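You operate a simulated robot arm through the tools that you are given. There is no shell and no other tool.

You run a simulated robot arm. Do the job below in one go: nothing can be reset, and whatever is moved stays where it is left.

TASK
Put the cotton pads in the pad jar and the buds in the bud jar.
Fine: Both lids go back on.

It is judged by the outcome, as a careful person would: the job done as asked, and still so three seconds after it is handed in. It fails if anything else is knocked over, pushed out of place, dropped, spilled or broken. A push-on lid holds only when it is set on centred and level and pressed home; a screw cap is set on level and turned clockwise until tight.

THE ROBOT
A 7-joint arm with a two-finger parallel gripper, fixed in place. Base frame: the origin is at the foot of the arm, x ahead of it, y to its left, z up. Units: m, rad, N and s.
With the tool pointing down near the work surface it reaches from about 0.24 to 0.62 m from the base axis. Its first joint turns from -1.152 to 1.152 rad. Payload 2.6 kg.
The TCP is the grasp point between the finger pads, 0.03 m short of the fingertips. In the tool frame z runs along the fingers and y along their closing line. The gripper opens to 0.094 m. The fingers are 0.028 m wide and 0.01 m thick; the gripper's body (0.05 by 0.096 m) begins 0.055 m behind the TCP.
Orientation is told as [roll, pitch, yaw] about the base's x, y, z axes, in that order, counted from this pose: with the fingers straight down and closing along the base's y, the tool's x points along the base's -x, its y along +y and its z along -z.

THE INTERFACE
- The arm moves only by the tool nudge_tool. Its argument "moves" is a list of rows, each a list of 3 entries, a list of its own where there are three numbers: the turn, a rotation vector about the base's x, y, z in rad, then the shift along the base's x, y, z in m, then the opening, from 0 (shut) to 1 (fully open). In form: [[[wx, wy, wz], [tx, ty, tz], hand], ...]. A call has 1 to 20 rows; each row is the pose to reach, as a shift and turn from the pose commanded when the call began. A row lasts 0.2 s, in which the tool goes at most 0.05 m and 0.15 rad; a call with a longer step from one row to the next is refused whole, and so is a gripper value outside its range. A pose out of reach is approached as far as the arm can. The call stops where the force on the tool passes 70 N (or 10 N more than at its start, if that is more) or the arm is blocked; 0.2 s more then pass. Each finger travels about 0.072 m/s and halts on what it meets, pressing with about 21 N; the grip force reading is that of the motor and also rises with nothing between the fingers. The clock runs only during rows and for 0.2 s after the last one: add rows that repeat a pose to give the fingers time. It gives the time, the measured TCP pose, the force on the tool (base axes), the opening and the grip force at its end, in the units of the frame above (readings bear some noise), with the torque about the TCP (base axes, N m) and any sound that the robot's microphone picked up.
- Cameras (640 x 400 px; columns grow to the right, rows downward): "scene" is fixed at [-0.0237, 0.4131, 0.5578]; the picture's right is [-1.00, 0.04, 0.00], its down [0.02, 0.64, -0.77] and it looks along [-0.03, -0.77, -0.64] (base axes); focal length 228 px, centre (320, 200). "wrist" rides on the gripper at [0.076, 0.014, -0.102] in the tool frame; the picture's right is [-0.18, 0.98, 0.00], its down [-0.75, -0.14, -0.64] and it looks along [-0.63, -0.12, 0.77] (tool axes); focal length 243 px, centre (320, 200). There is no depth. A picture from a camera that has moved, and an enlarged one, comes with that camera's place and axes in the base frame and with its lens.
- get_image(camera): a new picture of that camera. The clock stands still meanwhile.
- enlarge(camera, box): a new picture of the part [left, top, right, bottom] of that camera's present view, enlarged. The clock stands still meanwhile.
- sign_off(): hands the job in; it is judged then, once.

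Nothing tells you positions but the pictures and the camera data. Unless the task says otherwise, let go and move clear before handing in.

The tools are called as a command line: name --argument value ..., lists and objects as JSON in quotes. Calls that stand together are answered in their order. nudge_tool: Moves the arm, as the interface text tells. Its arguments: {"type":"object","properties":{"moves":{"type":"array","items":{"type":"array"}}},"required":["moves"]} The other tools are called the same way: get_image (camera) takes a picture; enlarge (camera, box) takes an enlarged picture of a part of a camera's view; sign_off () hands the job in.

At the start:

```text
time: 0.0
position: [0.3597, -0.1022, 0.3944]
tcp_rot: [0.002, 0.0, 0.001]
wrist_force: [0.3, -0.7, 0.0]
wrist_torque: [0.04, 0.0, 0.0]
width: 0.0941
finger_force: 0.1
```

scene: 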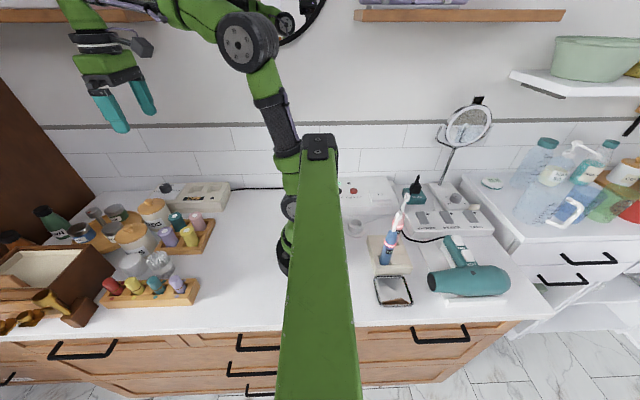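
wrist: 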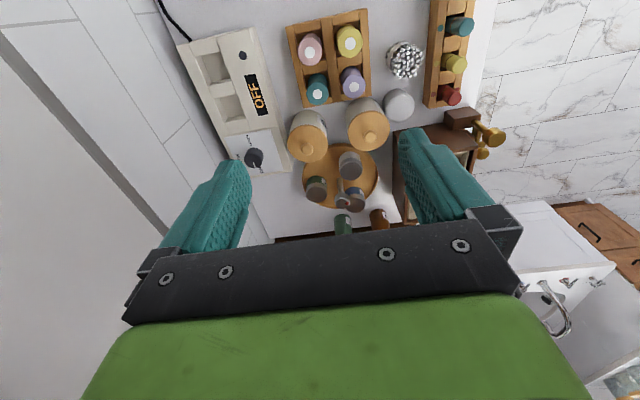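

I see two jars with wooden lids, plus a bundle of buds and a stack of pads to the arm's left. I'll take enlarged pictures to locate them before I move.

enlarge --camera "wrist" --box '[260, 0, 500, 150]'

enlarge --camera "wrist" --box '[260, 80, 500, 230]'

enlarge --camera "scene" --box '[20, 180, 240, 318]'

```text
2.67 times, centred on (380, 75) of wrist
camera zoom: at [0.284, -0.0881, 0.496], right [0.18, 0.98, 0.0], down [0.75, -0.14, 0.64], along [0.63, -0.12, -0.77], focal length 647 px, centre (160, 533)
```

zoom: 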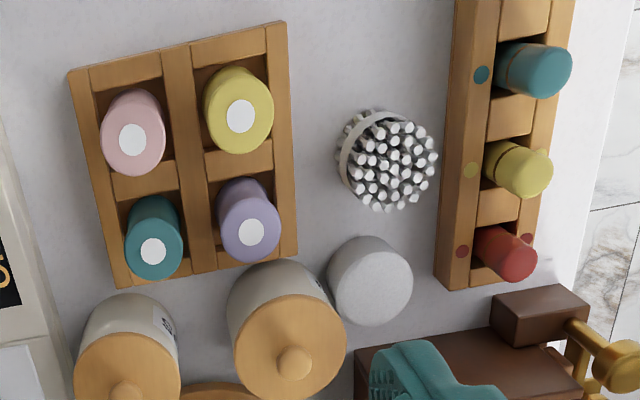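

```text
2.67 times, centred on (380, 155) of wrist
camera zoom: at [0.284, -0.0881, 0.496], right [0.18, 0.98, 0.0], down [0.75, -0.14, 0.64], along [0.63, -0.12, -0.77], focal length 647 px, centre (160, 320)
```

zoom: 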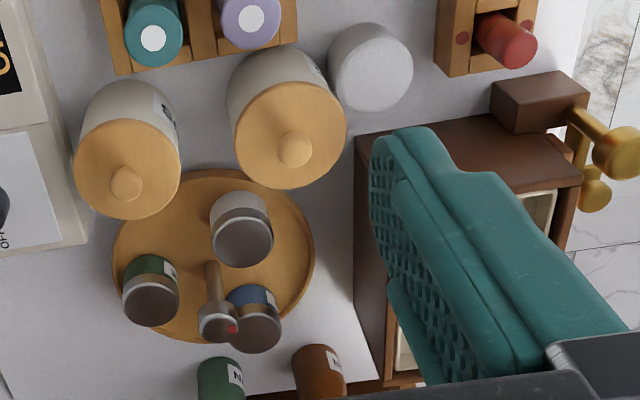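

```text
2.90 times, centred on (130, 249) of scene
camera zoom: at [-0.0237, 0.4131, 0.5578], right [-1.0, 0.04, 0.0], down [0.02, 0.64, -0.77], along [-0.03, -0.77, -0.64], focal length 662 px, centre (871, 58)
```

zoom: 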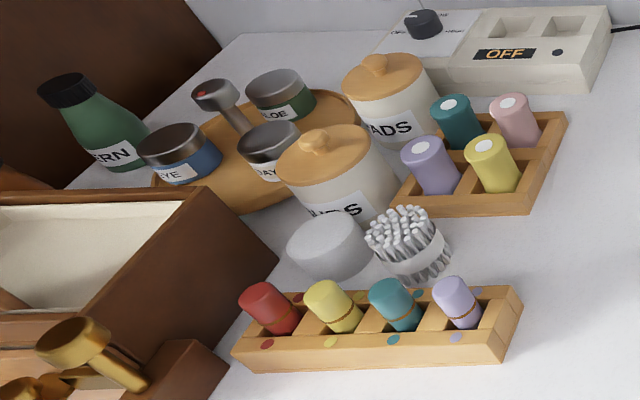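

Fixing two views together puts the PADS jar knob near (0.486, -0.150, 0.10) and the BUDS jar knob near (0.482, -0.038, 0.10). The pads are near (0.467, 0.03) and the buds near (0.385, 0.036). I'll move the camera closer to refine these.

nudge_tool --moves '[[[0, 0, 0], [-0.007, 0.025, -0.036], 1], [[0, 0, 0], [-0.015, 0.05, -0.072], 1], [[0, 0, 0], [-0.022, 0.075, -0.108], 1], [[0, 0, 0], [-0.03, 0.1, -0.145], 1], [[0, 0, 0], [-0.03, 0.1, -0.145], 1]]'

get_image --camera "wrist"

get_image --camera "scene"

```text
time: 1.2
position: [0.329, -0.0023, 0.248]
tcp_rot: [-0.002, -0.001, -0.001]
wrist_force: [0.6, 0.8, -0.6]
wrist_torque: [0.03, 0.01, -0.02]
width: 0.0939
finger_force: 0.0
```

```text
taken
camera wrist: at [0.2537, 0.0105, 0.3504], right [0.19, 0.98, 0.0], down [0.75, -0.14, 0.64], along [0.63, -0.12, -0.77], focal length 243 px, centre (320, 200)
```

wrist: 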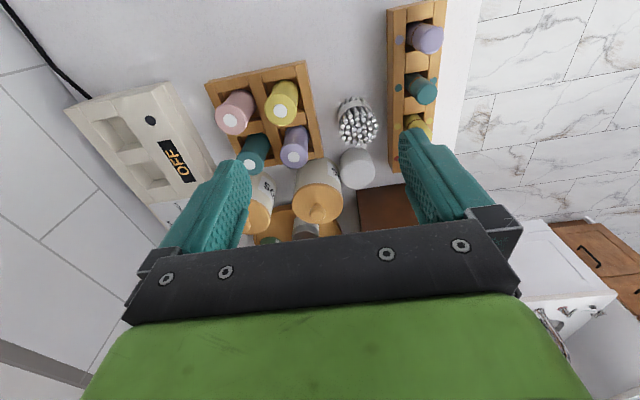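

```text
taken
```

scene: 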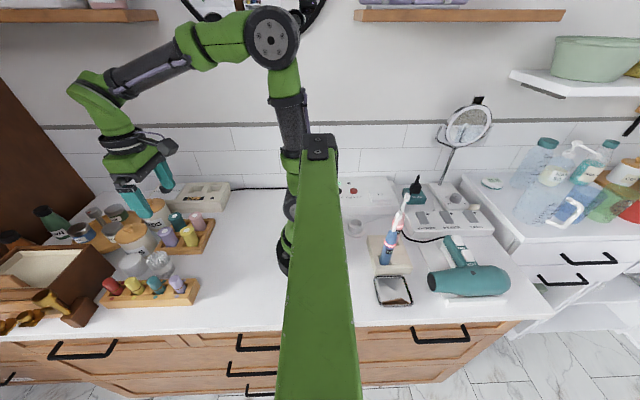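

The jars now show between the fingers. I'll enlarge this area for details.

enlarge --camera "wrist" --box '[240, 90, 440, 240]'

enlarge --camera "wrist" --box '[180, 40, 480, 227]'

enlarge --camera "scene" --box '[60, 190, 230, 296]'

```text
2.67 times, centred on (340, 165) of wrist
camera zoom: at [0.2537, 0.0105, 0.3504], right [0.19, 0.98, 0.0], down [0.75, -0.14, 0.64], along [0.63, -0.12, -0.77], focal length 647 px, centre (267, 293)
```

zoom: 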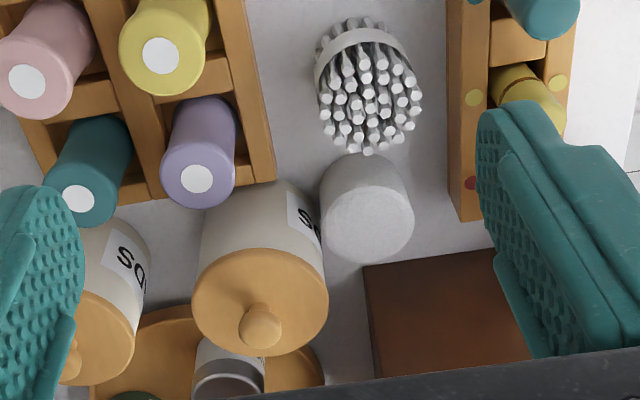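

```text
2.13 times, centred on (330, 134) of wrist
camera zoom: at [0.2537, 0.0105, 0.3504], right [0.19, 0.98, 0.0], down [0.75, -0.14, 0.64], along [0.63, -0.12, -0.77], focal length 518 px, centre (299, 342)
```

zoom: 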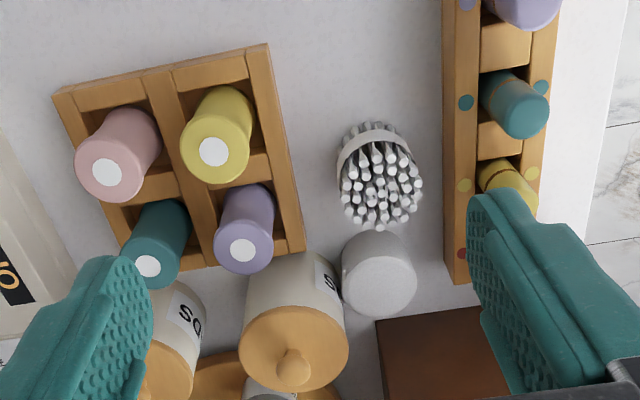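

```text
3.76 times, centred on (145, 243) of scene
camera zoom: at [-0.0237, 0.4131, 0.5578], right [-1.0, 0.04, 0.0], down [0.02, 0.64, -0.77], along [-0.03, -0.77, -0.64], focal length 860 px, centre (979, 38)
```

zoom: 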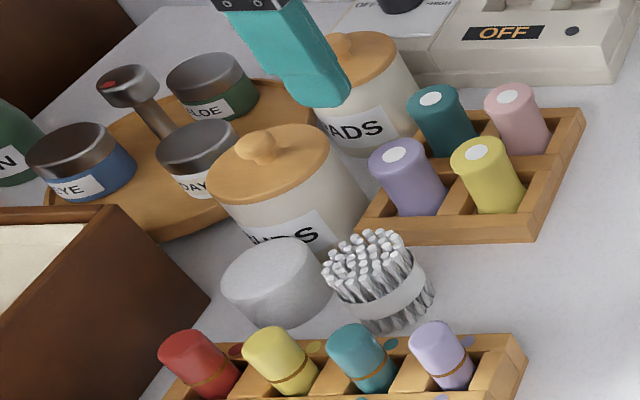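

Rear jar reads PADS, front jar BUDS. I'll enlarge the pads, buds and lids further to measure them.

enlarge --camera "wrist" --box '[325, 85, 421, 145]'

enlarge --camera "wrist" --box '[320, 135, 416, 195]'

enlarge --camera "wrist" --box '[270, 160, 366, 220]'

enlarge --camera "scene" --box '[104, 212, 184, 262]'

enlarge --camera "scene" --box '[110, 246, 190, 296]'

```text
6.67 times, centred on (373, 115) of wrist
camera zoom: at [0.2537, 0.0105, 0.3504], right [0.19, 0.98, 0.0], down [0.75, -0.14, 0.64], along [0.63, -0.12, -0.77], focal length 1618 px, centre (-33, 767)
```

zoom: 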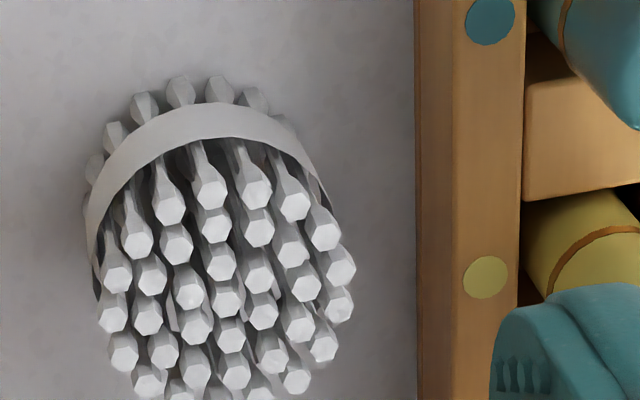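

```text
6.67 times, centred on (368, 165) of wrist
camera zoom: at [0.2537, 0.0105, 0.3504], right [0.19, 0.98, 0.0], down [0.75, -0.14, 0.64], along [0.63, -0.12, -0.77], focal length 1618 px, centre (0, 433)
```

zoom: 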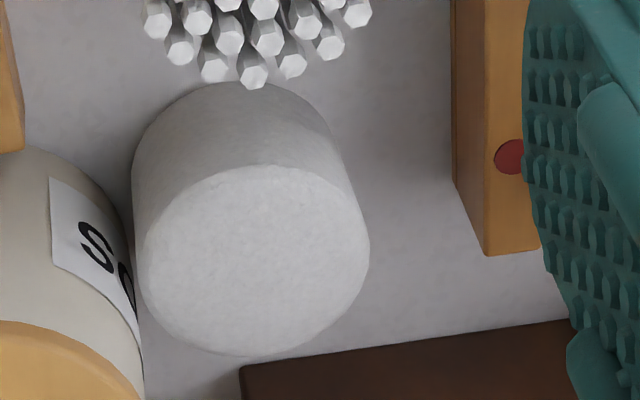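

```text
6.67 times, centred on (318, 190) of wrist
camera zoom: at [0.2537, 0.0105, 0.3504], right [0.19, 0.98, 0.0], down [0.75, -0.14, 0.64], along [0.63, -0.12, -0.77], focal length 1618 px, centre (333, 267)
```

zoom: 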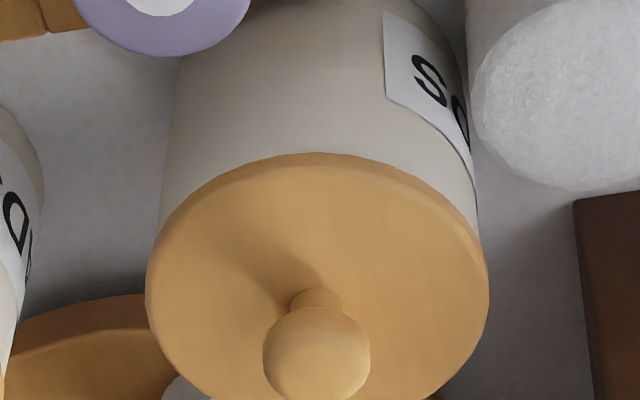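

```text
8.00 times, centred on (144, 237) of scene
camera zoom: at [-0.0237, 0.4131, 0.5578], right [-1.0, 0.04, 0.0], down [0.02, 0.64, -0.77], along [-0.03, -0.77, -0.64], focal length 1828 px, centre (1728, -96)
```

zoom: 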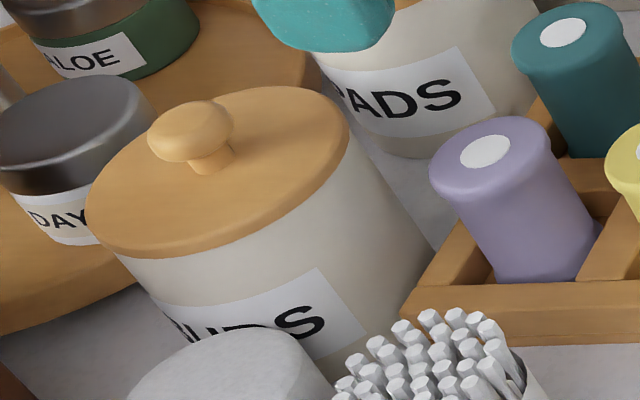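

```text
8.00 times, centred on (150, 271) of scene
camera zoom: at [-0.0237, 0.4131, 0.5578], right [-1.0, 0.04, 0.0], down [0.02, 0.64, -0.77], along [-0.03, -0.77, -0.64], focal length 1828 px, centre (1680, -368)
```

zoom: 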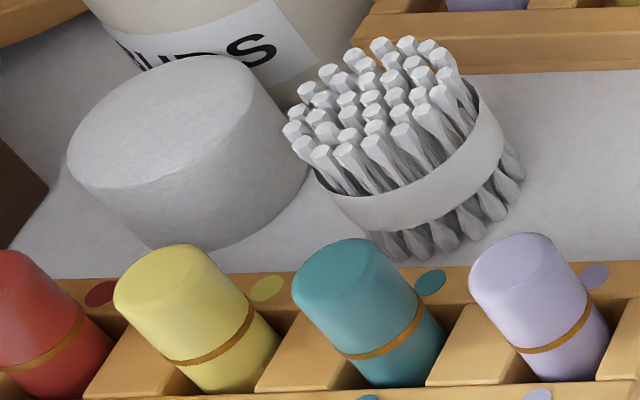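

Positions from both views agree: the BUDS knob is at about (0.480, -0.036, 0.101) and its lid top is at about z 0.084. The buds are at about (0.387, 0.035), 0.051 tall and 0.05 wide. The pads are at about (0.467, 0.029), 0.04 tall and 0.054 wide. Next I'll hover over the BUDS knob and check the alignment.

nudge_tool --moves '[[[0, 0, 0], [0.038, -0.009, -0.012], 1], [[0, 0, 0], [0.076, -0.017, -0.025], 1], [[0, 0, 0], [0.114, -0.026, -0.045], 0.8], [[0, 0, 0], [0.151, -0.034, -0.078], 0.6], [[0, 0, 0], [0.151, -0.034, -0.078], 0.6], [[0, 0, 0], [0.151, -0.034, -0.078], 0.6]]'

get_image --camera "wrist"

enlarge --camera "scene" --box '[60, 170, 220, 270]'

```text
refused: row 4 steps farther than a row can; nothing moved
```

```text
taken
camera wrist: at [0.2537, 0.0105, 0.3504], right [0.19, 0.98, 0.0], down [0.75, -0.14, 0.64], along [0.63, -0.12, -0.77], focal length 243 px, centre (320, 200)
```

wrist: 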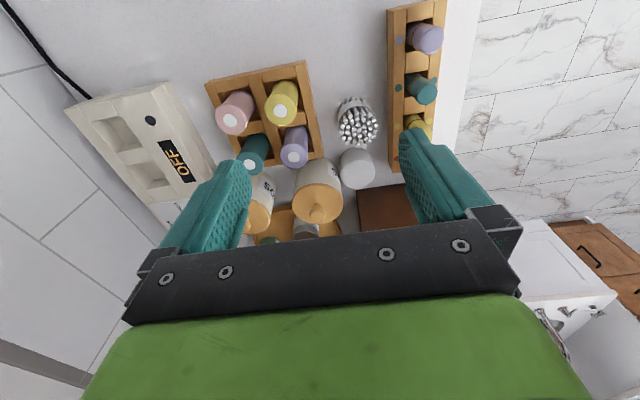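

```text
4.00 times, centred on (140, 220) of scene
camera zoom: at [-0.0237, 0.4131, 0.5578], right [-1.0, 0.04, 0.0], down [0.02, 0.64, -0.77], along [-0.03, -0.77, -0.64], focal length 914 px, centre (1040, 120)
```

zoom: 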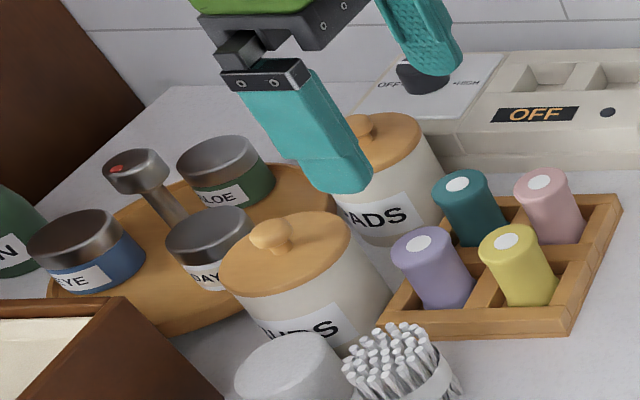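

The call was refused because one step was too long, so nothing moved. The scene is unchanged, and I'll repeat the move to above the BUDS knob with smaller steps.

nudge_tool --moves '[[[0, 0, 0], [0.03, -0.007, -0.012], 1], [[0, 0, 0], [0.06, -0.014, -0.025], 1], [[0, 0, 0], [0.09, -0.021, -0.038], 0.8], [[0, 0, 0], [0.12, -0.028, -0.055], 0.6], [[0, 0, 0], [0.151, -0.034, -0.078], 0.6], [[0, 0, 0], [0.151, -0.034, -0.078], 0.6], [[0, 0, 0], [0.151, -0.034, -0.078], 0.6]]'

get_image --camera "wrist"

enlarge --camera "scene" --box '[60, 170, 220, 270]'

```text
time: 2.8
position: [0.4805, -0.0347, 0.1713]
tcp_rot: [0.001, 0.0, 0.002]
wrist_force: [-0.5, 0.4, 0.2]
wrist_torque: [0.0, 0.03, -0.02]
width: 0.0563
finger_force: 0.0
```

```text
taken
camera wrist: at [0.4048, -0.021, 0.2733], right [0.18, 0.98, 0.0], down [0.75, -0.14, 0.64], along [0.63, -0.12, -0.77], focal length 243 px, centre (320, 200)
```

wrist: 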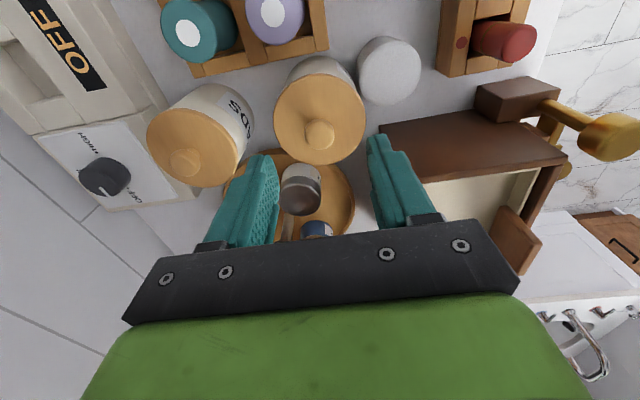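

```text
4.00 times, centred on (140, 220) of scene
camera zoom: at [-0.0237, 0.4131, 0.5578], right [-1.0, 0.04, 0.0], down [0.02, 0.64, -0.77], along [-0.03, -0.77, -0.64], focal length 914 px, centre (1040, 120)
```

zoom: 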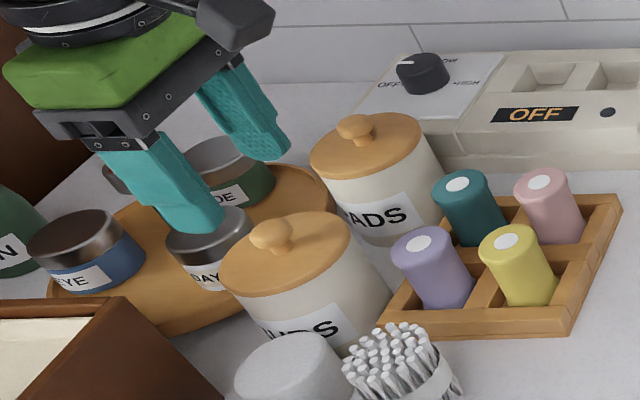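

The wrist view confirms the BUDS knob at about (0.481, -0.0355). The gripper is centred over it, so I'll go down and close on the knob.

nudge_tool --moves '[[[0, 0, 0], [0, -0.0005, -0.02], 0.6], [[0, 0, 0], [0, -0.0005, -0.038], 0.6], [[0, 0, 0], [0, -0.0005, -0.052], 0.6], [[0, 0, 0], [0, -0.0005, -0.052], 0.6]]'

enlarge --camera "wrist" --box '[210, 80, 450, 230]'

enlarge --camera "scene" --box '[60, 170, 220, 270]'

```text
time: 3.8
position: [0.4809, -0.0386, 0.1181]
tcp_rot: [0.0, 0.001, -0.003]
wrist_force: [0.0, 0.8, 0.3]
wrist_torque: [0.02, 0.02, 0.0]
width: 0.0565
finger_force: 0.1
```

```text
2.67 times, centred on (330, 155) of wrist
camera zoom: at [0.4045, -0.0237, 0.2207], right [0.19, 0.98, 0.0], down [0.75, -0.14, 0.64], along [0.63, -0.12, -0.77], focal length 647 px, centre (293, 320)
```

zoom: 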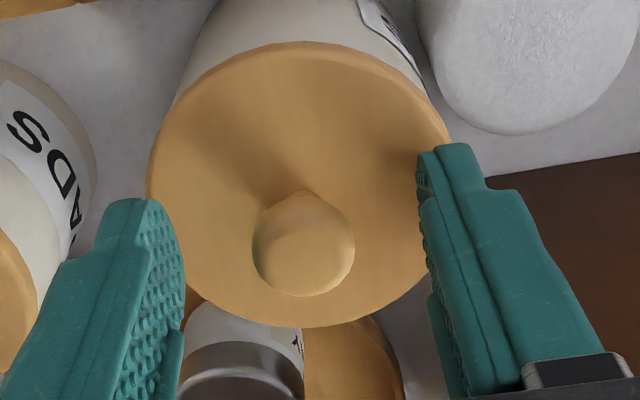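

```text
4.00 times, centred on (140, 220) of scene
camera zoom: at [-0.0237, 0.4131, 0.5578], right [-1.0, 0.04, 0.0], down [0.02, 0.64, -0.77], along [-0.03, -0.77, -0.64], focal length 914 px, centre (1040, 120)
```

zoom: 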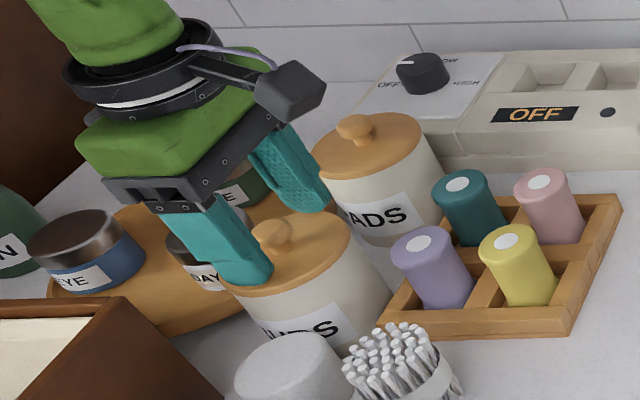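

The fingers are around the knob with a small offset of about 1.5 mm in y. I'll correct that and close.

nudge_tool --moves '[[[0, 0, 0], [0.001, 0.0016, 0], 0.6], [[0, 0, 0], [0.001, 0.0016, 0], 0.3], [[0, 0, 0], [0.001, 0.0016, 0], 0.1], [[0, 0, 0], [0.001, 0.0016, 0], 0.0], [[0, 0, 0], [0.001, 0.0016, 0], 0.0]]'

enlarge --camera "wrist" --box '[210, 80, 450, 230]'

```text
time: 5.0
position: [0.4816, -0.0358, 0.1194]
tcp_rot: [0.001, 0.001, -0.001]
wrist_force: [-0.5, -0.5, 0.2]
wrist_torque: [0.02, -0.03, -0.03]
width: 0.0209
finger_force: 21.4
heard: snap
```

```text
2.67 times, centred on (330, 155) of wrist
camera zoom: at [0.4057, -0.0218, 0.2211], right [0.18, 0.98, 0.0], down [0.75, -0.14, 0.64], along [0.63, -0.12, -0.77], focal length 647 px, centre (293, 320)
```

zoom: 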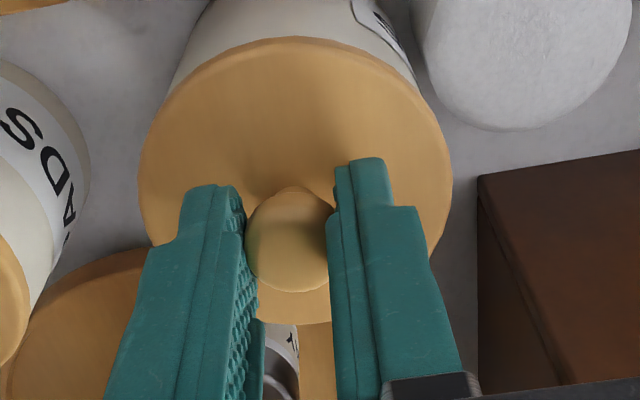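

The knob is held at a width of 0.021, and a snap was heard, perhaps the lid coming loose. I'll lift gently and watch the force.

nudge_tool --moves '[[[0, 0, 0], [0, 0, 0.003], 0], [[0, 0, 0], [0, 0, 0.006], 0], [[0, 0, 0], [0, 0, 0.01], 0], [[0, 0, 0], [0, 0, 0.01], 0]]'

enlarge --camera "scene" --box '[60, 170, 220, 270]'

get_image --camera "wrist"

```text
time: 6.0
position: [0.4808, -0.0355, 0.1299]
tcp_rot: [0.0, 0.001, -0.002]
wrist_force: [-0.4, -0.5, -0.7]
wrist_torque: [-0.01, 0.01, 0.0]
width: 0.0208
finger_force: 21.0
```

```text
4.00 times, centred on (140, 220) of scene
camera zoom: at [-0.0237, 0.4131, 0.5578], right [-1.0, 0.04, 0.0], down [0.02, 0.64, -0.77], along [-0.03, -0.77, -0.64], focal length 914 px, centre (1040, 120)
```

zoom: 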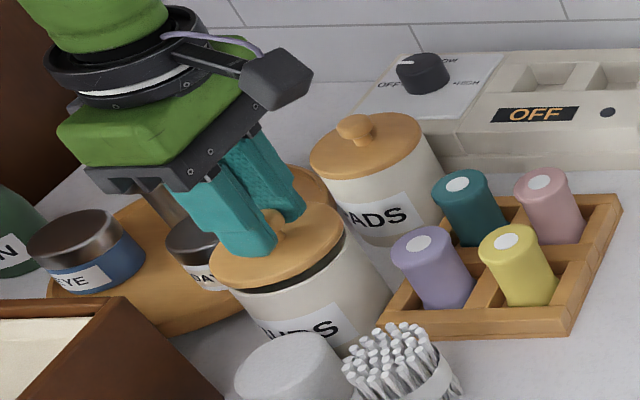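

```text
taken
camera wrist: at [0.4055, -0.0213, 0.2313], right [0.18, 0.98, 0.0], down [0.75, -0.14, 0.64], along [0.63, -0.12, -0.77], focal length 243 px, centre (320, 200)
```

wrist: 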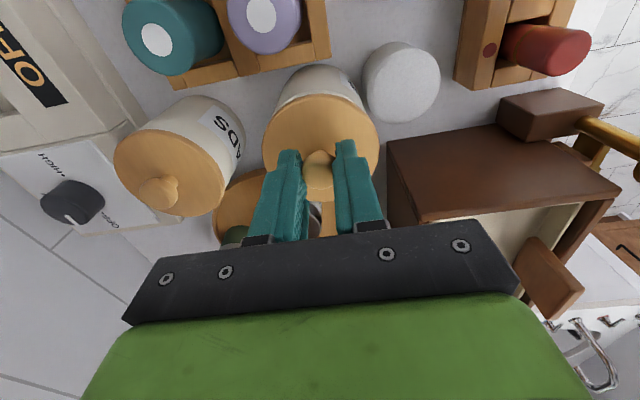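

The lid came off cleanly with its gasket ring. I'll lift it clear and carry it to the free counter between the two racks, near (0.28, 0.028).

nudge_tool --moves '[[[0, 0, 0], [0, 0, 0.025], 0], [[0, 0, 0], [0, 0, 0.05], 0], [[0, 0, 0], [0, 0, 0.07], 0], [[0, 0, 0], [-0.033, 0.0105, 0.07], 0], [[0, 0, 0], [-0.067, 0.021, 0.07], 0], [[0, 0, 0], [-0.1, 0.0315, 0.07], 0], [[0, 0, 0], [-0.134, 0.042, 0.07], 0], [[0, 0, 0], [-0.167, 0.053, 0.07], 0], [[0, 0, 0], [-0.201, 0.0635, 0.07], 0], [[0, 0, 0], [-0.201, 0.0635, 0.07], 0]]'

get_image --camera "wrist"

enlarge --camera "scene" --box '[80, 150, 272, 270]'

```text
time: 8.2
position: [0.2797, 0.029, 0.1984]
tcp_rot: [0.0, 0.0, -0.003]
wrist_force: [0.9, 0.0, -0.8]
wrist_torque: [0.02, 0.0, -0.02]
width: 0.0208
finger_force: 21.5
```

```text
taken
camera wrist: at [0.2043, 0.0434, 0.3005], right [0.19, 0.98, 0.0], down [0.75, -0.14, 0.64], along [0.63, -0.12, -0.77], focal length 243 px, centre (320, 200)
```

wrist: 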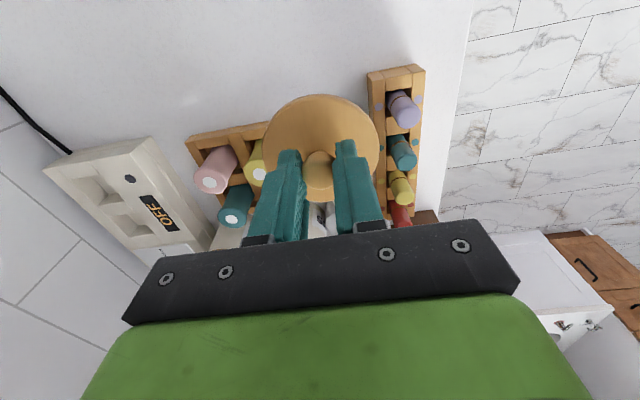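

```text
3.33 times, centred on (176, 210) of scene
camera zoom: at [-0.0237, 0.4131, 0.5578], right [-1.0, 0.04, 0.0], down [0.02, 0.64, -0.77], along [-0.03, -0.77, -0.64], focal length 762 px, centre (800, 167)
```

zoom: 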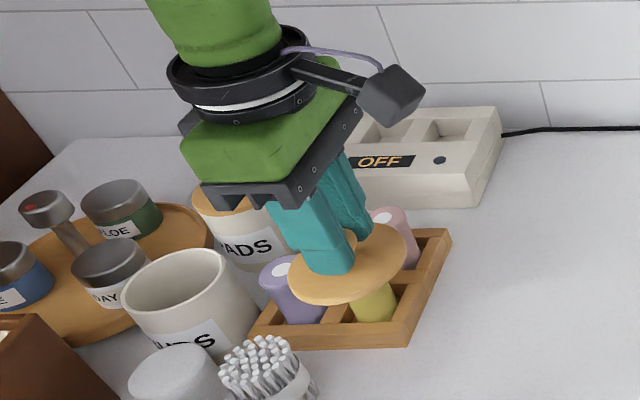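

The BUDS jar is open and empty, and the spot below the lid is free. I'll lower towards the counter and check the gap before contact.

nudge_tool --moves '[[[0, 0, 0], [0, 0, -0.035], 0], [[0, 0, 0], [0, 0, -0.07], 0], [[0, 0, 0], [0, 0, -0.1], 0], [[0, 0, 0], [0, 0, -0.12], 0], [[0, 0, 0], [0, 0, -0.132], 0], [[0, 0, 0], [0, 0, -0.132], 0]]'

enlarge --camera "scene" --box '[130, 190, 258, 270]'

get_image --camera "wrist"

```text
time: 9.6
position: [0.2809, 0.0299, 0.0661]
tcp_rot: [0.0, 0.0, 0.001]
wrist_force: [0.4, -0.5, -0.4]
wrist_torque: [0.0, -0.02, 0.01]
width: 0.0211
finger_force: 20.7
```

```text
5.00 times, centred on (194, 230) of scene
camera zoom: at [-0.0237, 0.4131, 0.5578], right [-1.0, 0.04, 0.0], down [0.02, 0.64, -0.77], along [-0.03, -0.77, -0.64], focal length 1142 px, centre (950, 50)
```

zoom: 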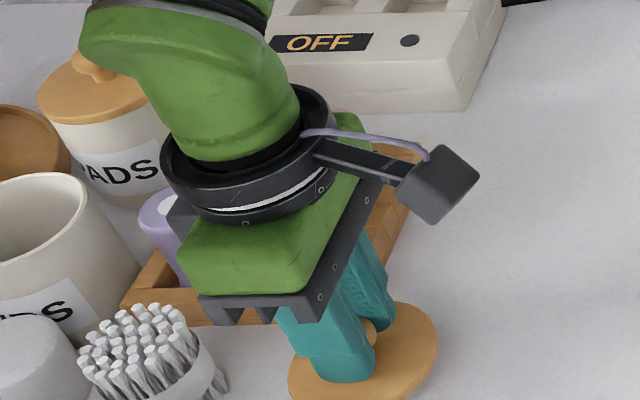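

```text
taken
camera wrist: at [0.2042, 0.043, 0.1683], right [0.18, 0.98, 0.0], down [0.75, -0.14, 0.64], along [0.63, -0.12, -0.77], focal length 243 px, centre (320, 200)
```

wrist: 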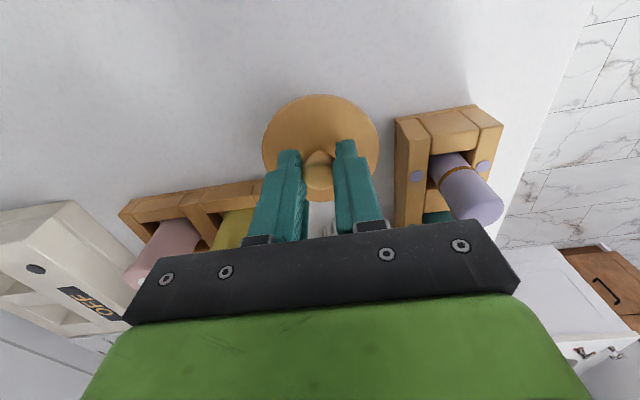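

The spot is clear of both racks. I'll lower in small steps and watch for contact.

nudge_tool --moves '[[[0, 0, 0], [0, 0, -0.005], 0], [[0, 0, 0], [0, 0, -0.01], 0], [[0, 0, 0], [0, 0, -0.01], 0]]'

enlarge --camera "scene" --box '[170, 230, 234, 270]'

```text
time: 10.4
position: [0.2802, 0.0287, 0.0552]
tcp_rot: [-0.002, 0.0, -0.001]
wrist_force: [0.2, -0.6, 0.4]
wrist_torque: [-0.02, -0.02, -0.02]
width: 0.0207
finger_force: 21.0
```

```text
10.00 times, centred on (202, 250) of scene
camera zoom: at [-0.0237, 0.4131, 0.5578], right [-1.0, 0.04, 0.0], down [0.02, 0.64, -0.77], along [-0.03, -0.77, -0.64], focal length 2284 px, centre (1500, -300)
```

zoom: 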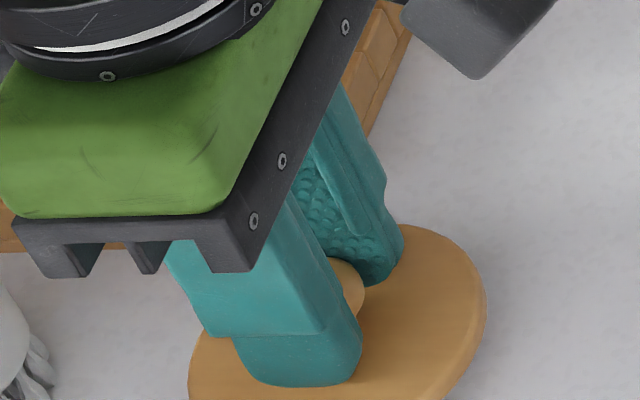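

Still no contact at z 0.055, and the force readings are flat. I'll continue in small steps.

nudge_tool --moves '[[[0, 0, 0], [0, 0, -0.002], 0], [[0, 0, 0], [0, 0, -0.004], 0], [[0, 0, 0], [0, 0, -0.004], 0]]'

enlarge --camera "scene" --box '[170, 236, 234, 276]'

```text
time: 11.2
position: [0.2808, 0.0289, 0.0527]
tcp_rot: [0.0, 0.0, -0.002]
wrist_force: [-0.1, -0.2, -0.1]
wrist_torque: [-0.03, -0.01, -0.03]
width: 0.0209
finger_force: 21.0
```

```text
10.00 times, centred on (202, 256) of scene
camera zoom: at [-0.0237, 0.4131, 0.5578], right [-1.0, 0.04, 0.0], down [0.02, 0.64, -0.77], along [-0.03, -0.77, -0.64], focal length 2284 px, centre (1500, -360)
```

zoom: 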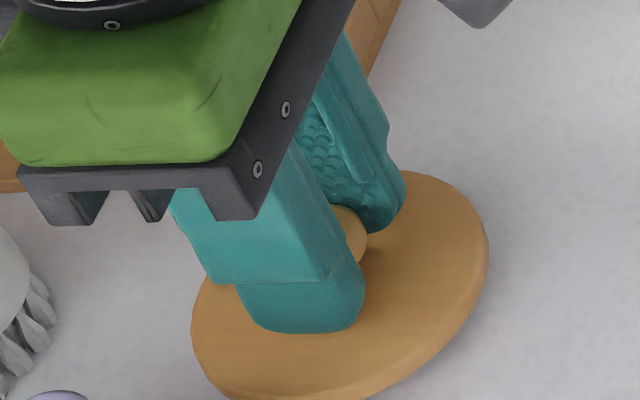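

nudge_tool --moves '[[[0, 0, 0], [0, 0, -0.002], 0], [[0, 0, 0], [0, 0, -0.003], 0], [[0, 0, 0], [0, 0, -0.003], 0]]'

enlarge --camera "scene" --box '[170, 246, 234, 286]'

```text
time: 12.0
position: [0.2811, 0.0282, 0.0509]
tcp_rot: [0.0, 0.0, 0.001]
wrist_force: [0.0, 0.6, 0.8]
wrist_torque: [0.03, -0.02, 0.03]
width: 0.0208
finger_force: 21.4
```

```text
10.00 times, centred on (202, 266) of scene
camera zoom: at [-0.0237, 0.4131, 0.5578], right [-1.0, 0.04, 0.0], down [0.02, 0.64, -0.77], along [-0.03, -0.77, -0.64], focal length 2284 px, centre (1500, -460)
```

zoom: 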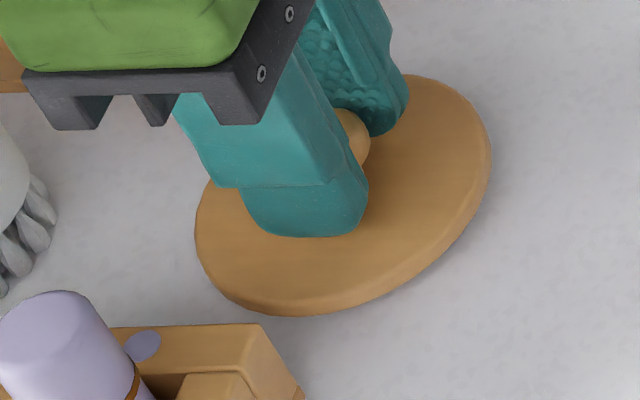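

No contact force yet at z of about 0.050. I'll keep going down 2–3 mm at a time.

nudge_tool --moves '[[[0, 0, 0], [0, 0, -0.001], 0], [[0, 0, 0], [0, 0, -0.002], 0], [[0, 0, 0], [0, 0, -0.002], 0]]'

enlarge --camera "scene" --box '[170, 246, 234, 286]'

```text
time: 12.8
position: [0.2812, 0.0282, 0.0482]
tcp_rot: [0.0, 0.001, -0.002]
wrist_force: [0.5, -0.2, -0.7]
wrist_torque: [0.08, 0.03, 0.01]
width: 0.0208
finger_force: 21.0
```

```text
10.00 times, centred on (202, 266) of scene
camera zoom: at [-0.0237, 0.4131, 0.5578], right [-1.0, 0.04, 0.0], down [0.02, 0.64, -0.77], along [-0.03, -0.77, -0.64], focal length 2284 px, centre (1500, -460)
```

zoom: 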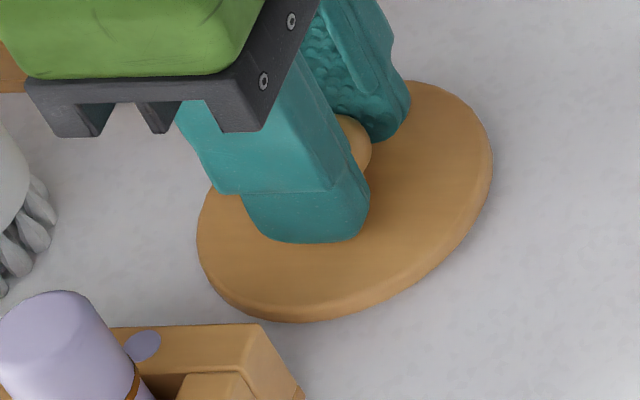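

nudge_tool --moves '[[[0, 0, 0], [0, 0, -0.001], 0], [[0, 0, 0], [0, 0, -0.002], 0], [[0, 0, 0], [0, 0, -0.002], 0]]'

enlarge --camera "scene" --box '[170, 246, 234, 286]'

```text
time: 13.6
position: [0.2814, 0.0292, 0.0459]
tcp_rot: [0.0, 0.001, 0.0]
wrist_force: [0.7, -0.2, -0.8]
wrist_torque: [0.0, 0.0, 0.02]
width: 0.0208
finger_force: 20.7
```

```text
10.00 times, centred on (202, 266) of scene
camera zoom: at [-0.0237, 0.4131, 0.5578], right [-1.0, 0.04, 0.0], down [0.02, 0.64, -0.77], along [-0.03, -0.77, -0.64], focal length 2284 px, centre (1500, -460)
```

zoom: 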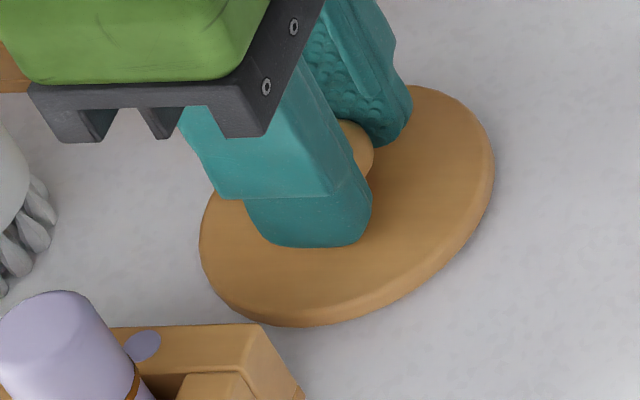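

nudge_tool --moves '[[[0, 0, 0], [0, 0, -0.001], 0], [[0, 0, 0], [0, 0, -0.002], 0], [[0, 0, 0], [0, 0, -0.002], 0]]'

enlarge --camera "scene" --box '[170, 246, 234, 286]'

```text
time: 14.4
position: [0.2819, 0.0283, 0.0442]
tcp_rot: [-0.001, -0.004, 0.0]
wrist_force: [-2.5, 1.4, 23.9]
wrist_torque: [0.01, -0.07, 0.01]
width: 0.0208
finger_force: 21.0
```

```text
10.00 times, centred on (202, 266) of scene
camera zoom: at [-0.0238, 0.4131, 0.5578], right [-1.0, 0.04, 0.0], down [0.02, 0.64, -0.77], along [-0.03, -0.77, -0.64], focal length 2284 px, centre (1500, -460)
```

zoom: 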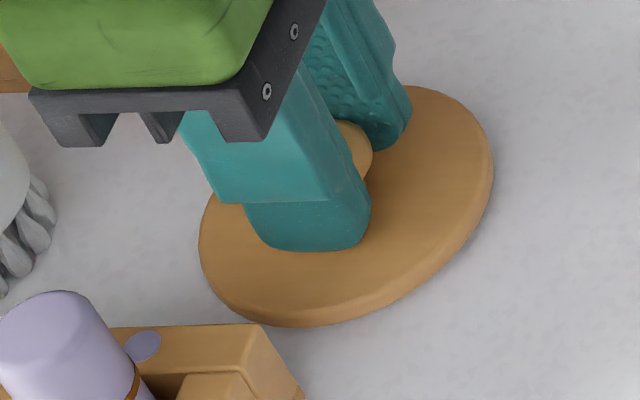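

Contact came at TCP z of about 0.045. I'll relieve the pressure, let go and rise clear.

nudge_tool --moves '[[[0, 0, 0], [0, 0, 0.001], 0], [[0, 0, 0], [0, 0, 0.001], 0.2], [[0, 0, 0], [0, 0, 0.001], 0.5], [[0, 0, 0], [0, 0, 0.001], 0.6], [[0, 0, 0], [0, 0, 0.001], 0.6], [[0, 0, 0], [0, 0, 0.025], 0.6], [[0, 0, 0], [0, 0, 0.06], 0.6], [[0, 0, 0], [0, 0, 0.1], 0.6], [[0, 0, 0], [0, 0, 0.14], 0.6], [[0, 0, 0], [0, 0, 0.14], 0.6]]'

get_image --camera "wrist"

enlarge --camera "scene" --box '[90, 190, 250, 290]'

```text
time: 16.6
position: [0.2814, 0.0282, 0.1824]
tcp_rot: [0.0, 0.0, 0.0]
wrist_force: [-0.1, -0.1, -1.4]
wrist_torque: [-0.01, -0.01, 0.0]
width: 0.0563
finger_force: 0.1
```

```text
taken
camera wrist: at [0.2052, 0.042, 0.2843], right [0.18, 0.98, 0.0], down [0.75, -0.14, 0.64], along [0.63, -0.12, -0.77], focal length 243 px, centre (320, 200)
```

wrist: 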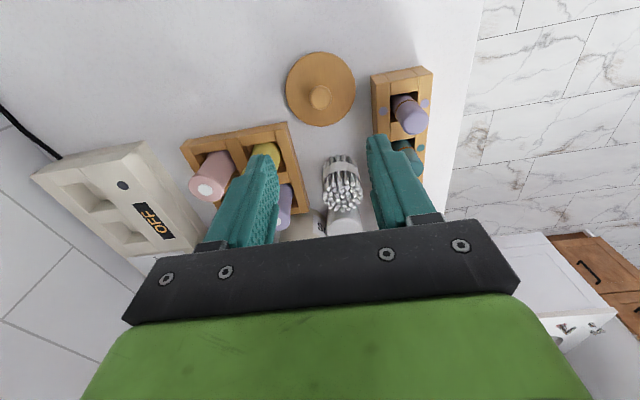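

```text
4.00 times, centred on (170, 240) of scene
camera zoom: at [-0.0237, 0.4131, 0.5578], right [-1.0, 0.04, 0.0], down [0.02, 0.64, -0.77], along [-0.03, -0.77, -0.64], focal length 914 px, centre (920, 40)
```

zoom: 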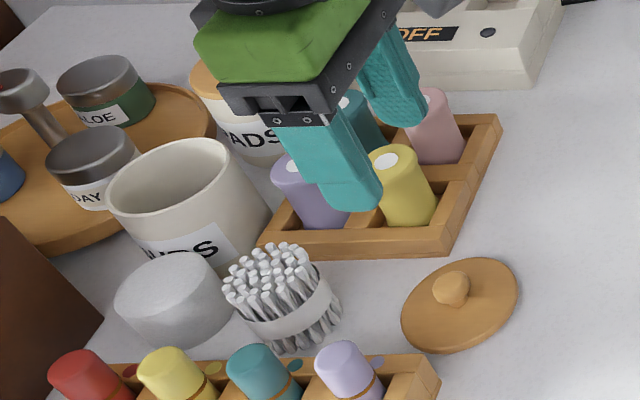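

The BUDS lid rests flat at about (0.2815, 0.028). I'll look closely at the open jar and the buds before gripping them.

enlarge --camera "scene" --box '[104, 212, 184, 262]'

enlarge --camera "scene" --box '[130, 240, 194, 280]'

enlarge --camera "wrist" --box '[275, 140, 387, 240]'

```text
8.00 times, centred on (144, 237) of scene
camera zoom: at [-0.0237, 0.4131, 0.5578], right [-1.0, 0.04, 0.0], down [0.02, 0.64, -0.77], along [-0.03, -0.77, -0.64], focal length 1828 px, centre (1728, -96)
```

zoom: 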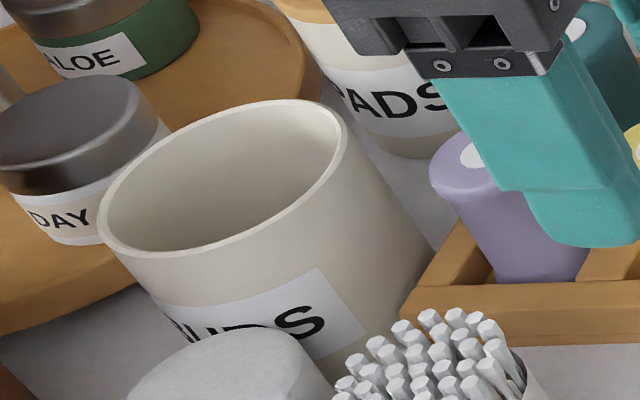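

```text
10.00 times, centred on (162, 260) of scene
camera zoom: at [-0.0237, 0.4131, 0.5578], right [-1.0, 0.04, 0.0], down [0.02, 0.64, -0.77], along [-0.03, -0.77, -0.64], focal length 2284 px, centre (1900, -400)
```

zoom: 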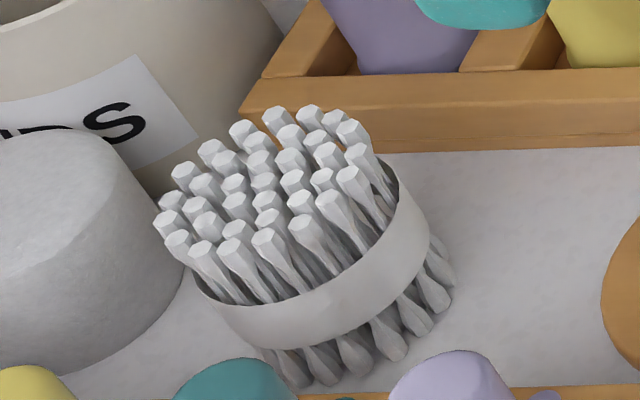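

```text
4.00 times, centred on (331, 190) of wrist
camera zoom: at [0.2052, 0.042, 0.2843], right [0.18, 0.98, 0.0], down [0.75, -0.14, 0.64], along [0.63, -0.12, -0.77], focal length 970 px, centre (276, 240)
```

zoom: 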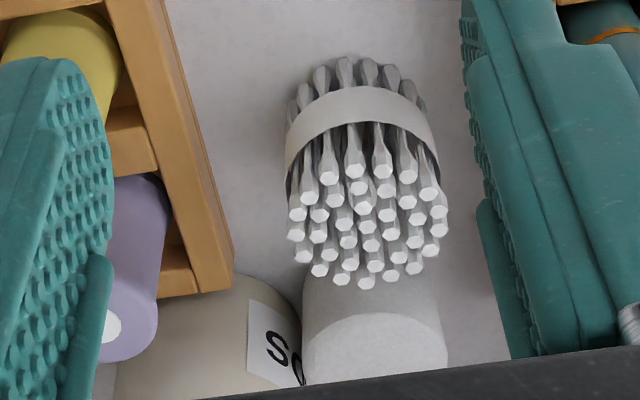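

The jar's inner width is about 0.062. The buds' band is about 0.053 wide and the pads 0.054, so the fingers can't go into the jar beside either item. I'll hold each item by its upper part and let go at the rim. Next I'll turn 90° so the fingers close along x and go above the buds.

nudge_tool --moves '[[[0, 0, 0.143], [0.01, 0.001, 0], 0.7], [[0, 0, 0.286], [0.02, 0.001, 0], 0.7], [[0, 0, 0.429], [0.03, 0.002, 0], 0.7], [[0, 0, 0.571], [0.04, 0.003, 0], 0.7], [[0, 0, 0.714], [0.05, 0.003, 0], 0.7], [[0, 0, 0.857], [0.06, 0.004, 0], 0.7], [[0, 0, 1.0], [0.07, 0.005, 0], 0.7], [[0, 0, 1.143], [0.08, 0.005, 0], 0.7], [[0, 0, 1.286], [0.09, 0.006, 0], 0.7], [[0, 0, 1.429], [0.1, 0.007, 0], 0.7], [[0, 0, 1.571], [0.1056, 0.007, 0], 0.7], [[0, 0, 1.571], [0.1056, 0.007, 0], 0.7]]'

get_image --camera "wrist"

enlarge --camera "scene" --box '[90, 190, 250, 290]'

```text
time: 19.2
position: [0.3865, 0.0363, 0.1845]
tcp_rot: [0.001, 0.0, 1.572]
wrist_force: [0.3, 0.1, -0.2]
wrist_torque: [0.02, -0.01, -0.06]
width: 0.0659
finger_force: 0.0
```

```text
taken
camera wrist: at [0.3725, -0.0402, 0.2864], right [-0.98, 0.18, 0.0], down [0.14, 0.75, 0.64], along [0.12, 0.63, -0.77], focal length 243 px, centre (320, 200)
```

wrist: 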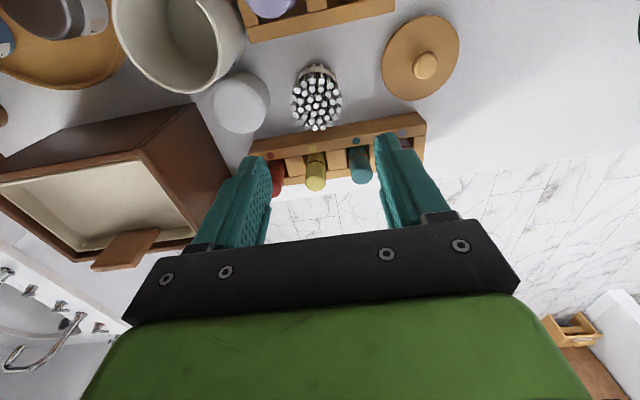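

```text
4.00 times, centred on (170, 240) of scene
camera zoom: at [-0.0237, 0.4131, 0.5578], right [-1.0, 0.04, 0.0], down [0.02, 0.64, -0.77], along [-0.03, -0.77, -0.64], focal length 914 px, centre (920, 40)
```

zoom: 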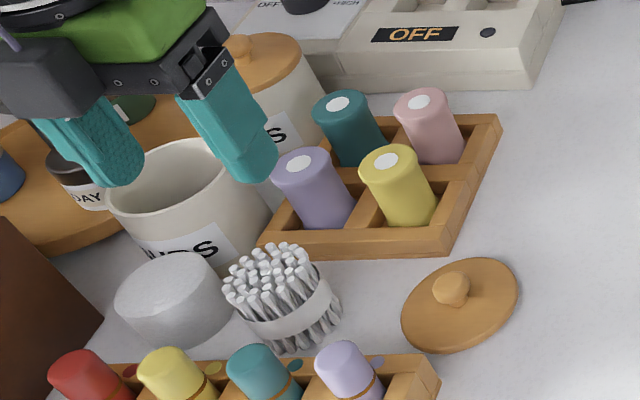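

The turn worked and the gripper is over the buds. I'll enlarge to refine the centres before descending.

enlarge --camera "wrist" --box '[270, 50, 366, 140]'

enlarge --camera "wrist" --box '[110, 0, 270, 140]'

```text
4.44 times, centred on (318, 95) of wrist
camera zoom: at [0.3725, -0.0402, 0.2864], right [-0.98, 0.18, 0.0], down [0.14, 0.75, 0.64], along [0.12, 0.63, -0.77], focal length 1078 px, centre (329, 667)
```

zoom: 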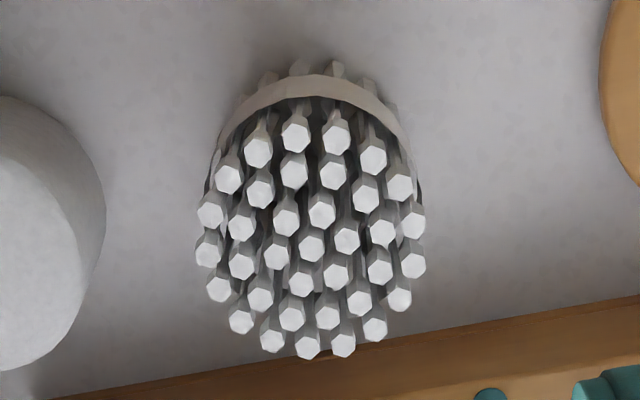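

```text
2.86 times, centred on (190, 70) of wrist
camera zoom: at [0.3725, -0.0402, 0.2864], right [-0.98, 0.18, 0.0], down [0.14, 0.75, 0.64], along [0.12, 0.63, -0.77], focal length 693 px, centre (691, 571)
```

zoom: 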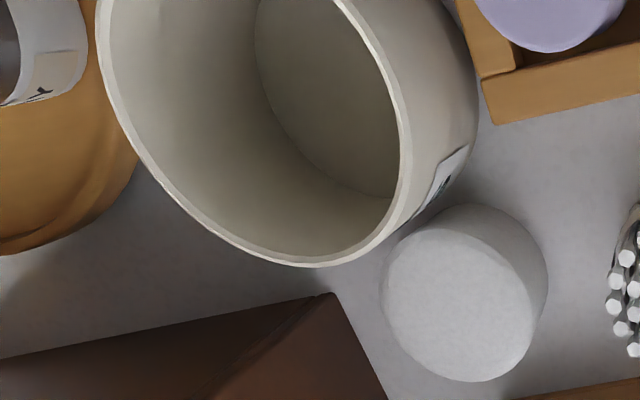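

Buds centre refined to about (0.389, 0.035). I'll go down over them with the fingers at a 0.066 opening, to TCP z of about 0.05.

nudge_tool --moves '[[[0, 0, 0], [0.0025, -0.001, -0.035], 0.7], [[0, 0, 0], [0.0025, -0.001, -0.07], 0.7], [[0, 0, 0], [0.0025, -0.001, -0.095], 0.7], [[0, 0, 0], [0.0025, -0.001, -0.095], 0.7]]'

get_image --camera "wrist"

enlarge --camera "scene" --box '[110, 220, 206, 280]'

```text
time: 20.2
position: [0.391, 0.0329, 0.0887]
tcp_rot: [0.0, 0.001, 1.57]
wrist_force: [0.0, 1.3, -1.0]
wrist_torque: [0.0, -0.03, 0.01]
width: 0.0658
finger_force: 0.0
```

```text
taken
camera wrist: at [0.3761, -0.0424, 0.1903], right [-0.98, 0.18, 0.0], down [0.14, 0.75, 0.64], along [0.12, 0.63, -0.77], focal length 243 px, centre (320, 200)
```

wrist: 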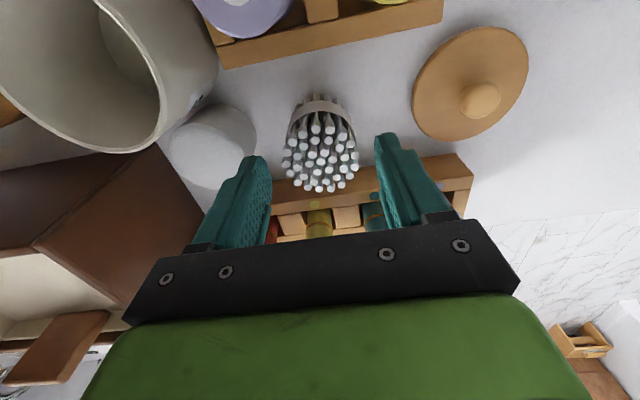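

```text
6.67 times, centred on (158, 250) of scene
camera zoom: at [-0.0237, 0.4131, 0.5578], right [-1.0, 0.04, 0.0], down [0.02, 0.64, -0.77], along [-0.03, -0.77, -0.64], focal length 1523 px, centre (1400, -133)
```

zoom: 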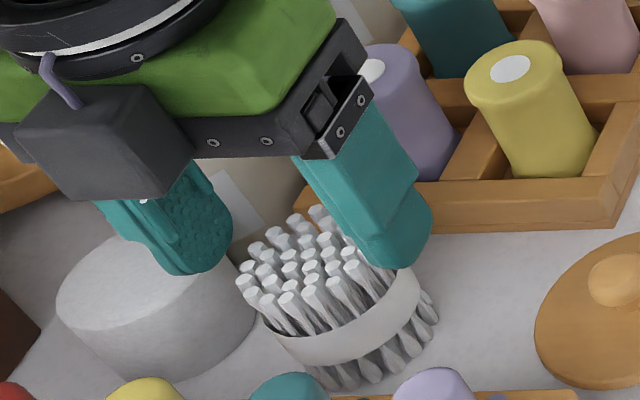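

Centred on the buds within a millimetre. I'll finish the descent and close.

nudge_tool --moves '[[[0, 0, 0], [0, 0.001, -0.014], 0.7], [[0, 0, 0], [0, 0.001, -0.028], 0.7], [[0, 0, 0], [0, 0.001, -0.038], 0.7], [[0, 0, 0], [0, 0.001, -0.038], 0.7]]'

get_image --camera "wrist"

enlarge --camera "scene" --box '[110, 220, 206, 280]'

```text
time: 21.2
position: [0.3888, 0.036, 0.0507]
tcp_rot: [0.0, 0.001, 1.572]
wrist_force: [0.4, -1.0, 0.1]
wrist_torque: [-0.01, -0.04, 0.0]
width: 0.066
finger_force: 0.1
```

```text
taken
camera wrist: at [0.3751, -0.0411, 0.1525], right [-0.98, 0.18, 0.0], down [0.14, 0.75, 0.64], along [0.12, 0.63, -0.77], focal length 243 px, centre (320, 200)
```

wrist: 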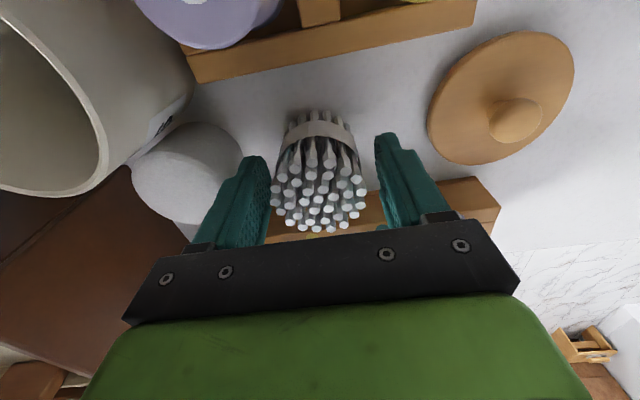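

```text
6.67 times, centred on (158, 250) of scene
camera zoom: at [-0.0237, 0.4131, 0.5578], right [-1.0, 0.04, 0.0], down [0.02, 0.64, -0.77], along [-0.03, -0.77, -0.64], focal length 1523 px, centre (1400, -133)
```

zoom: 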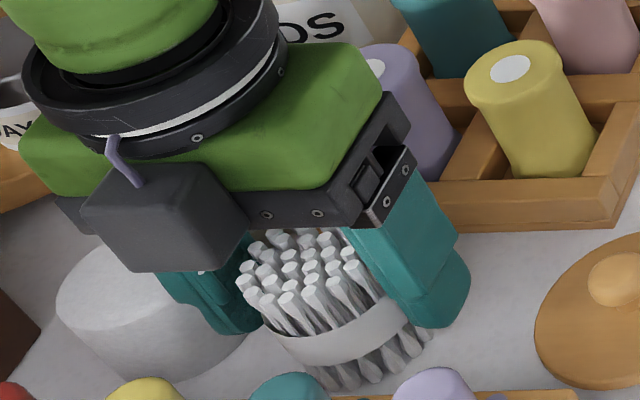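

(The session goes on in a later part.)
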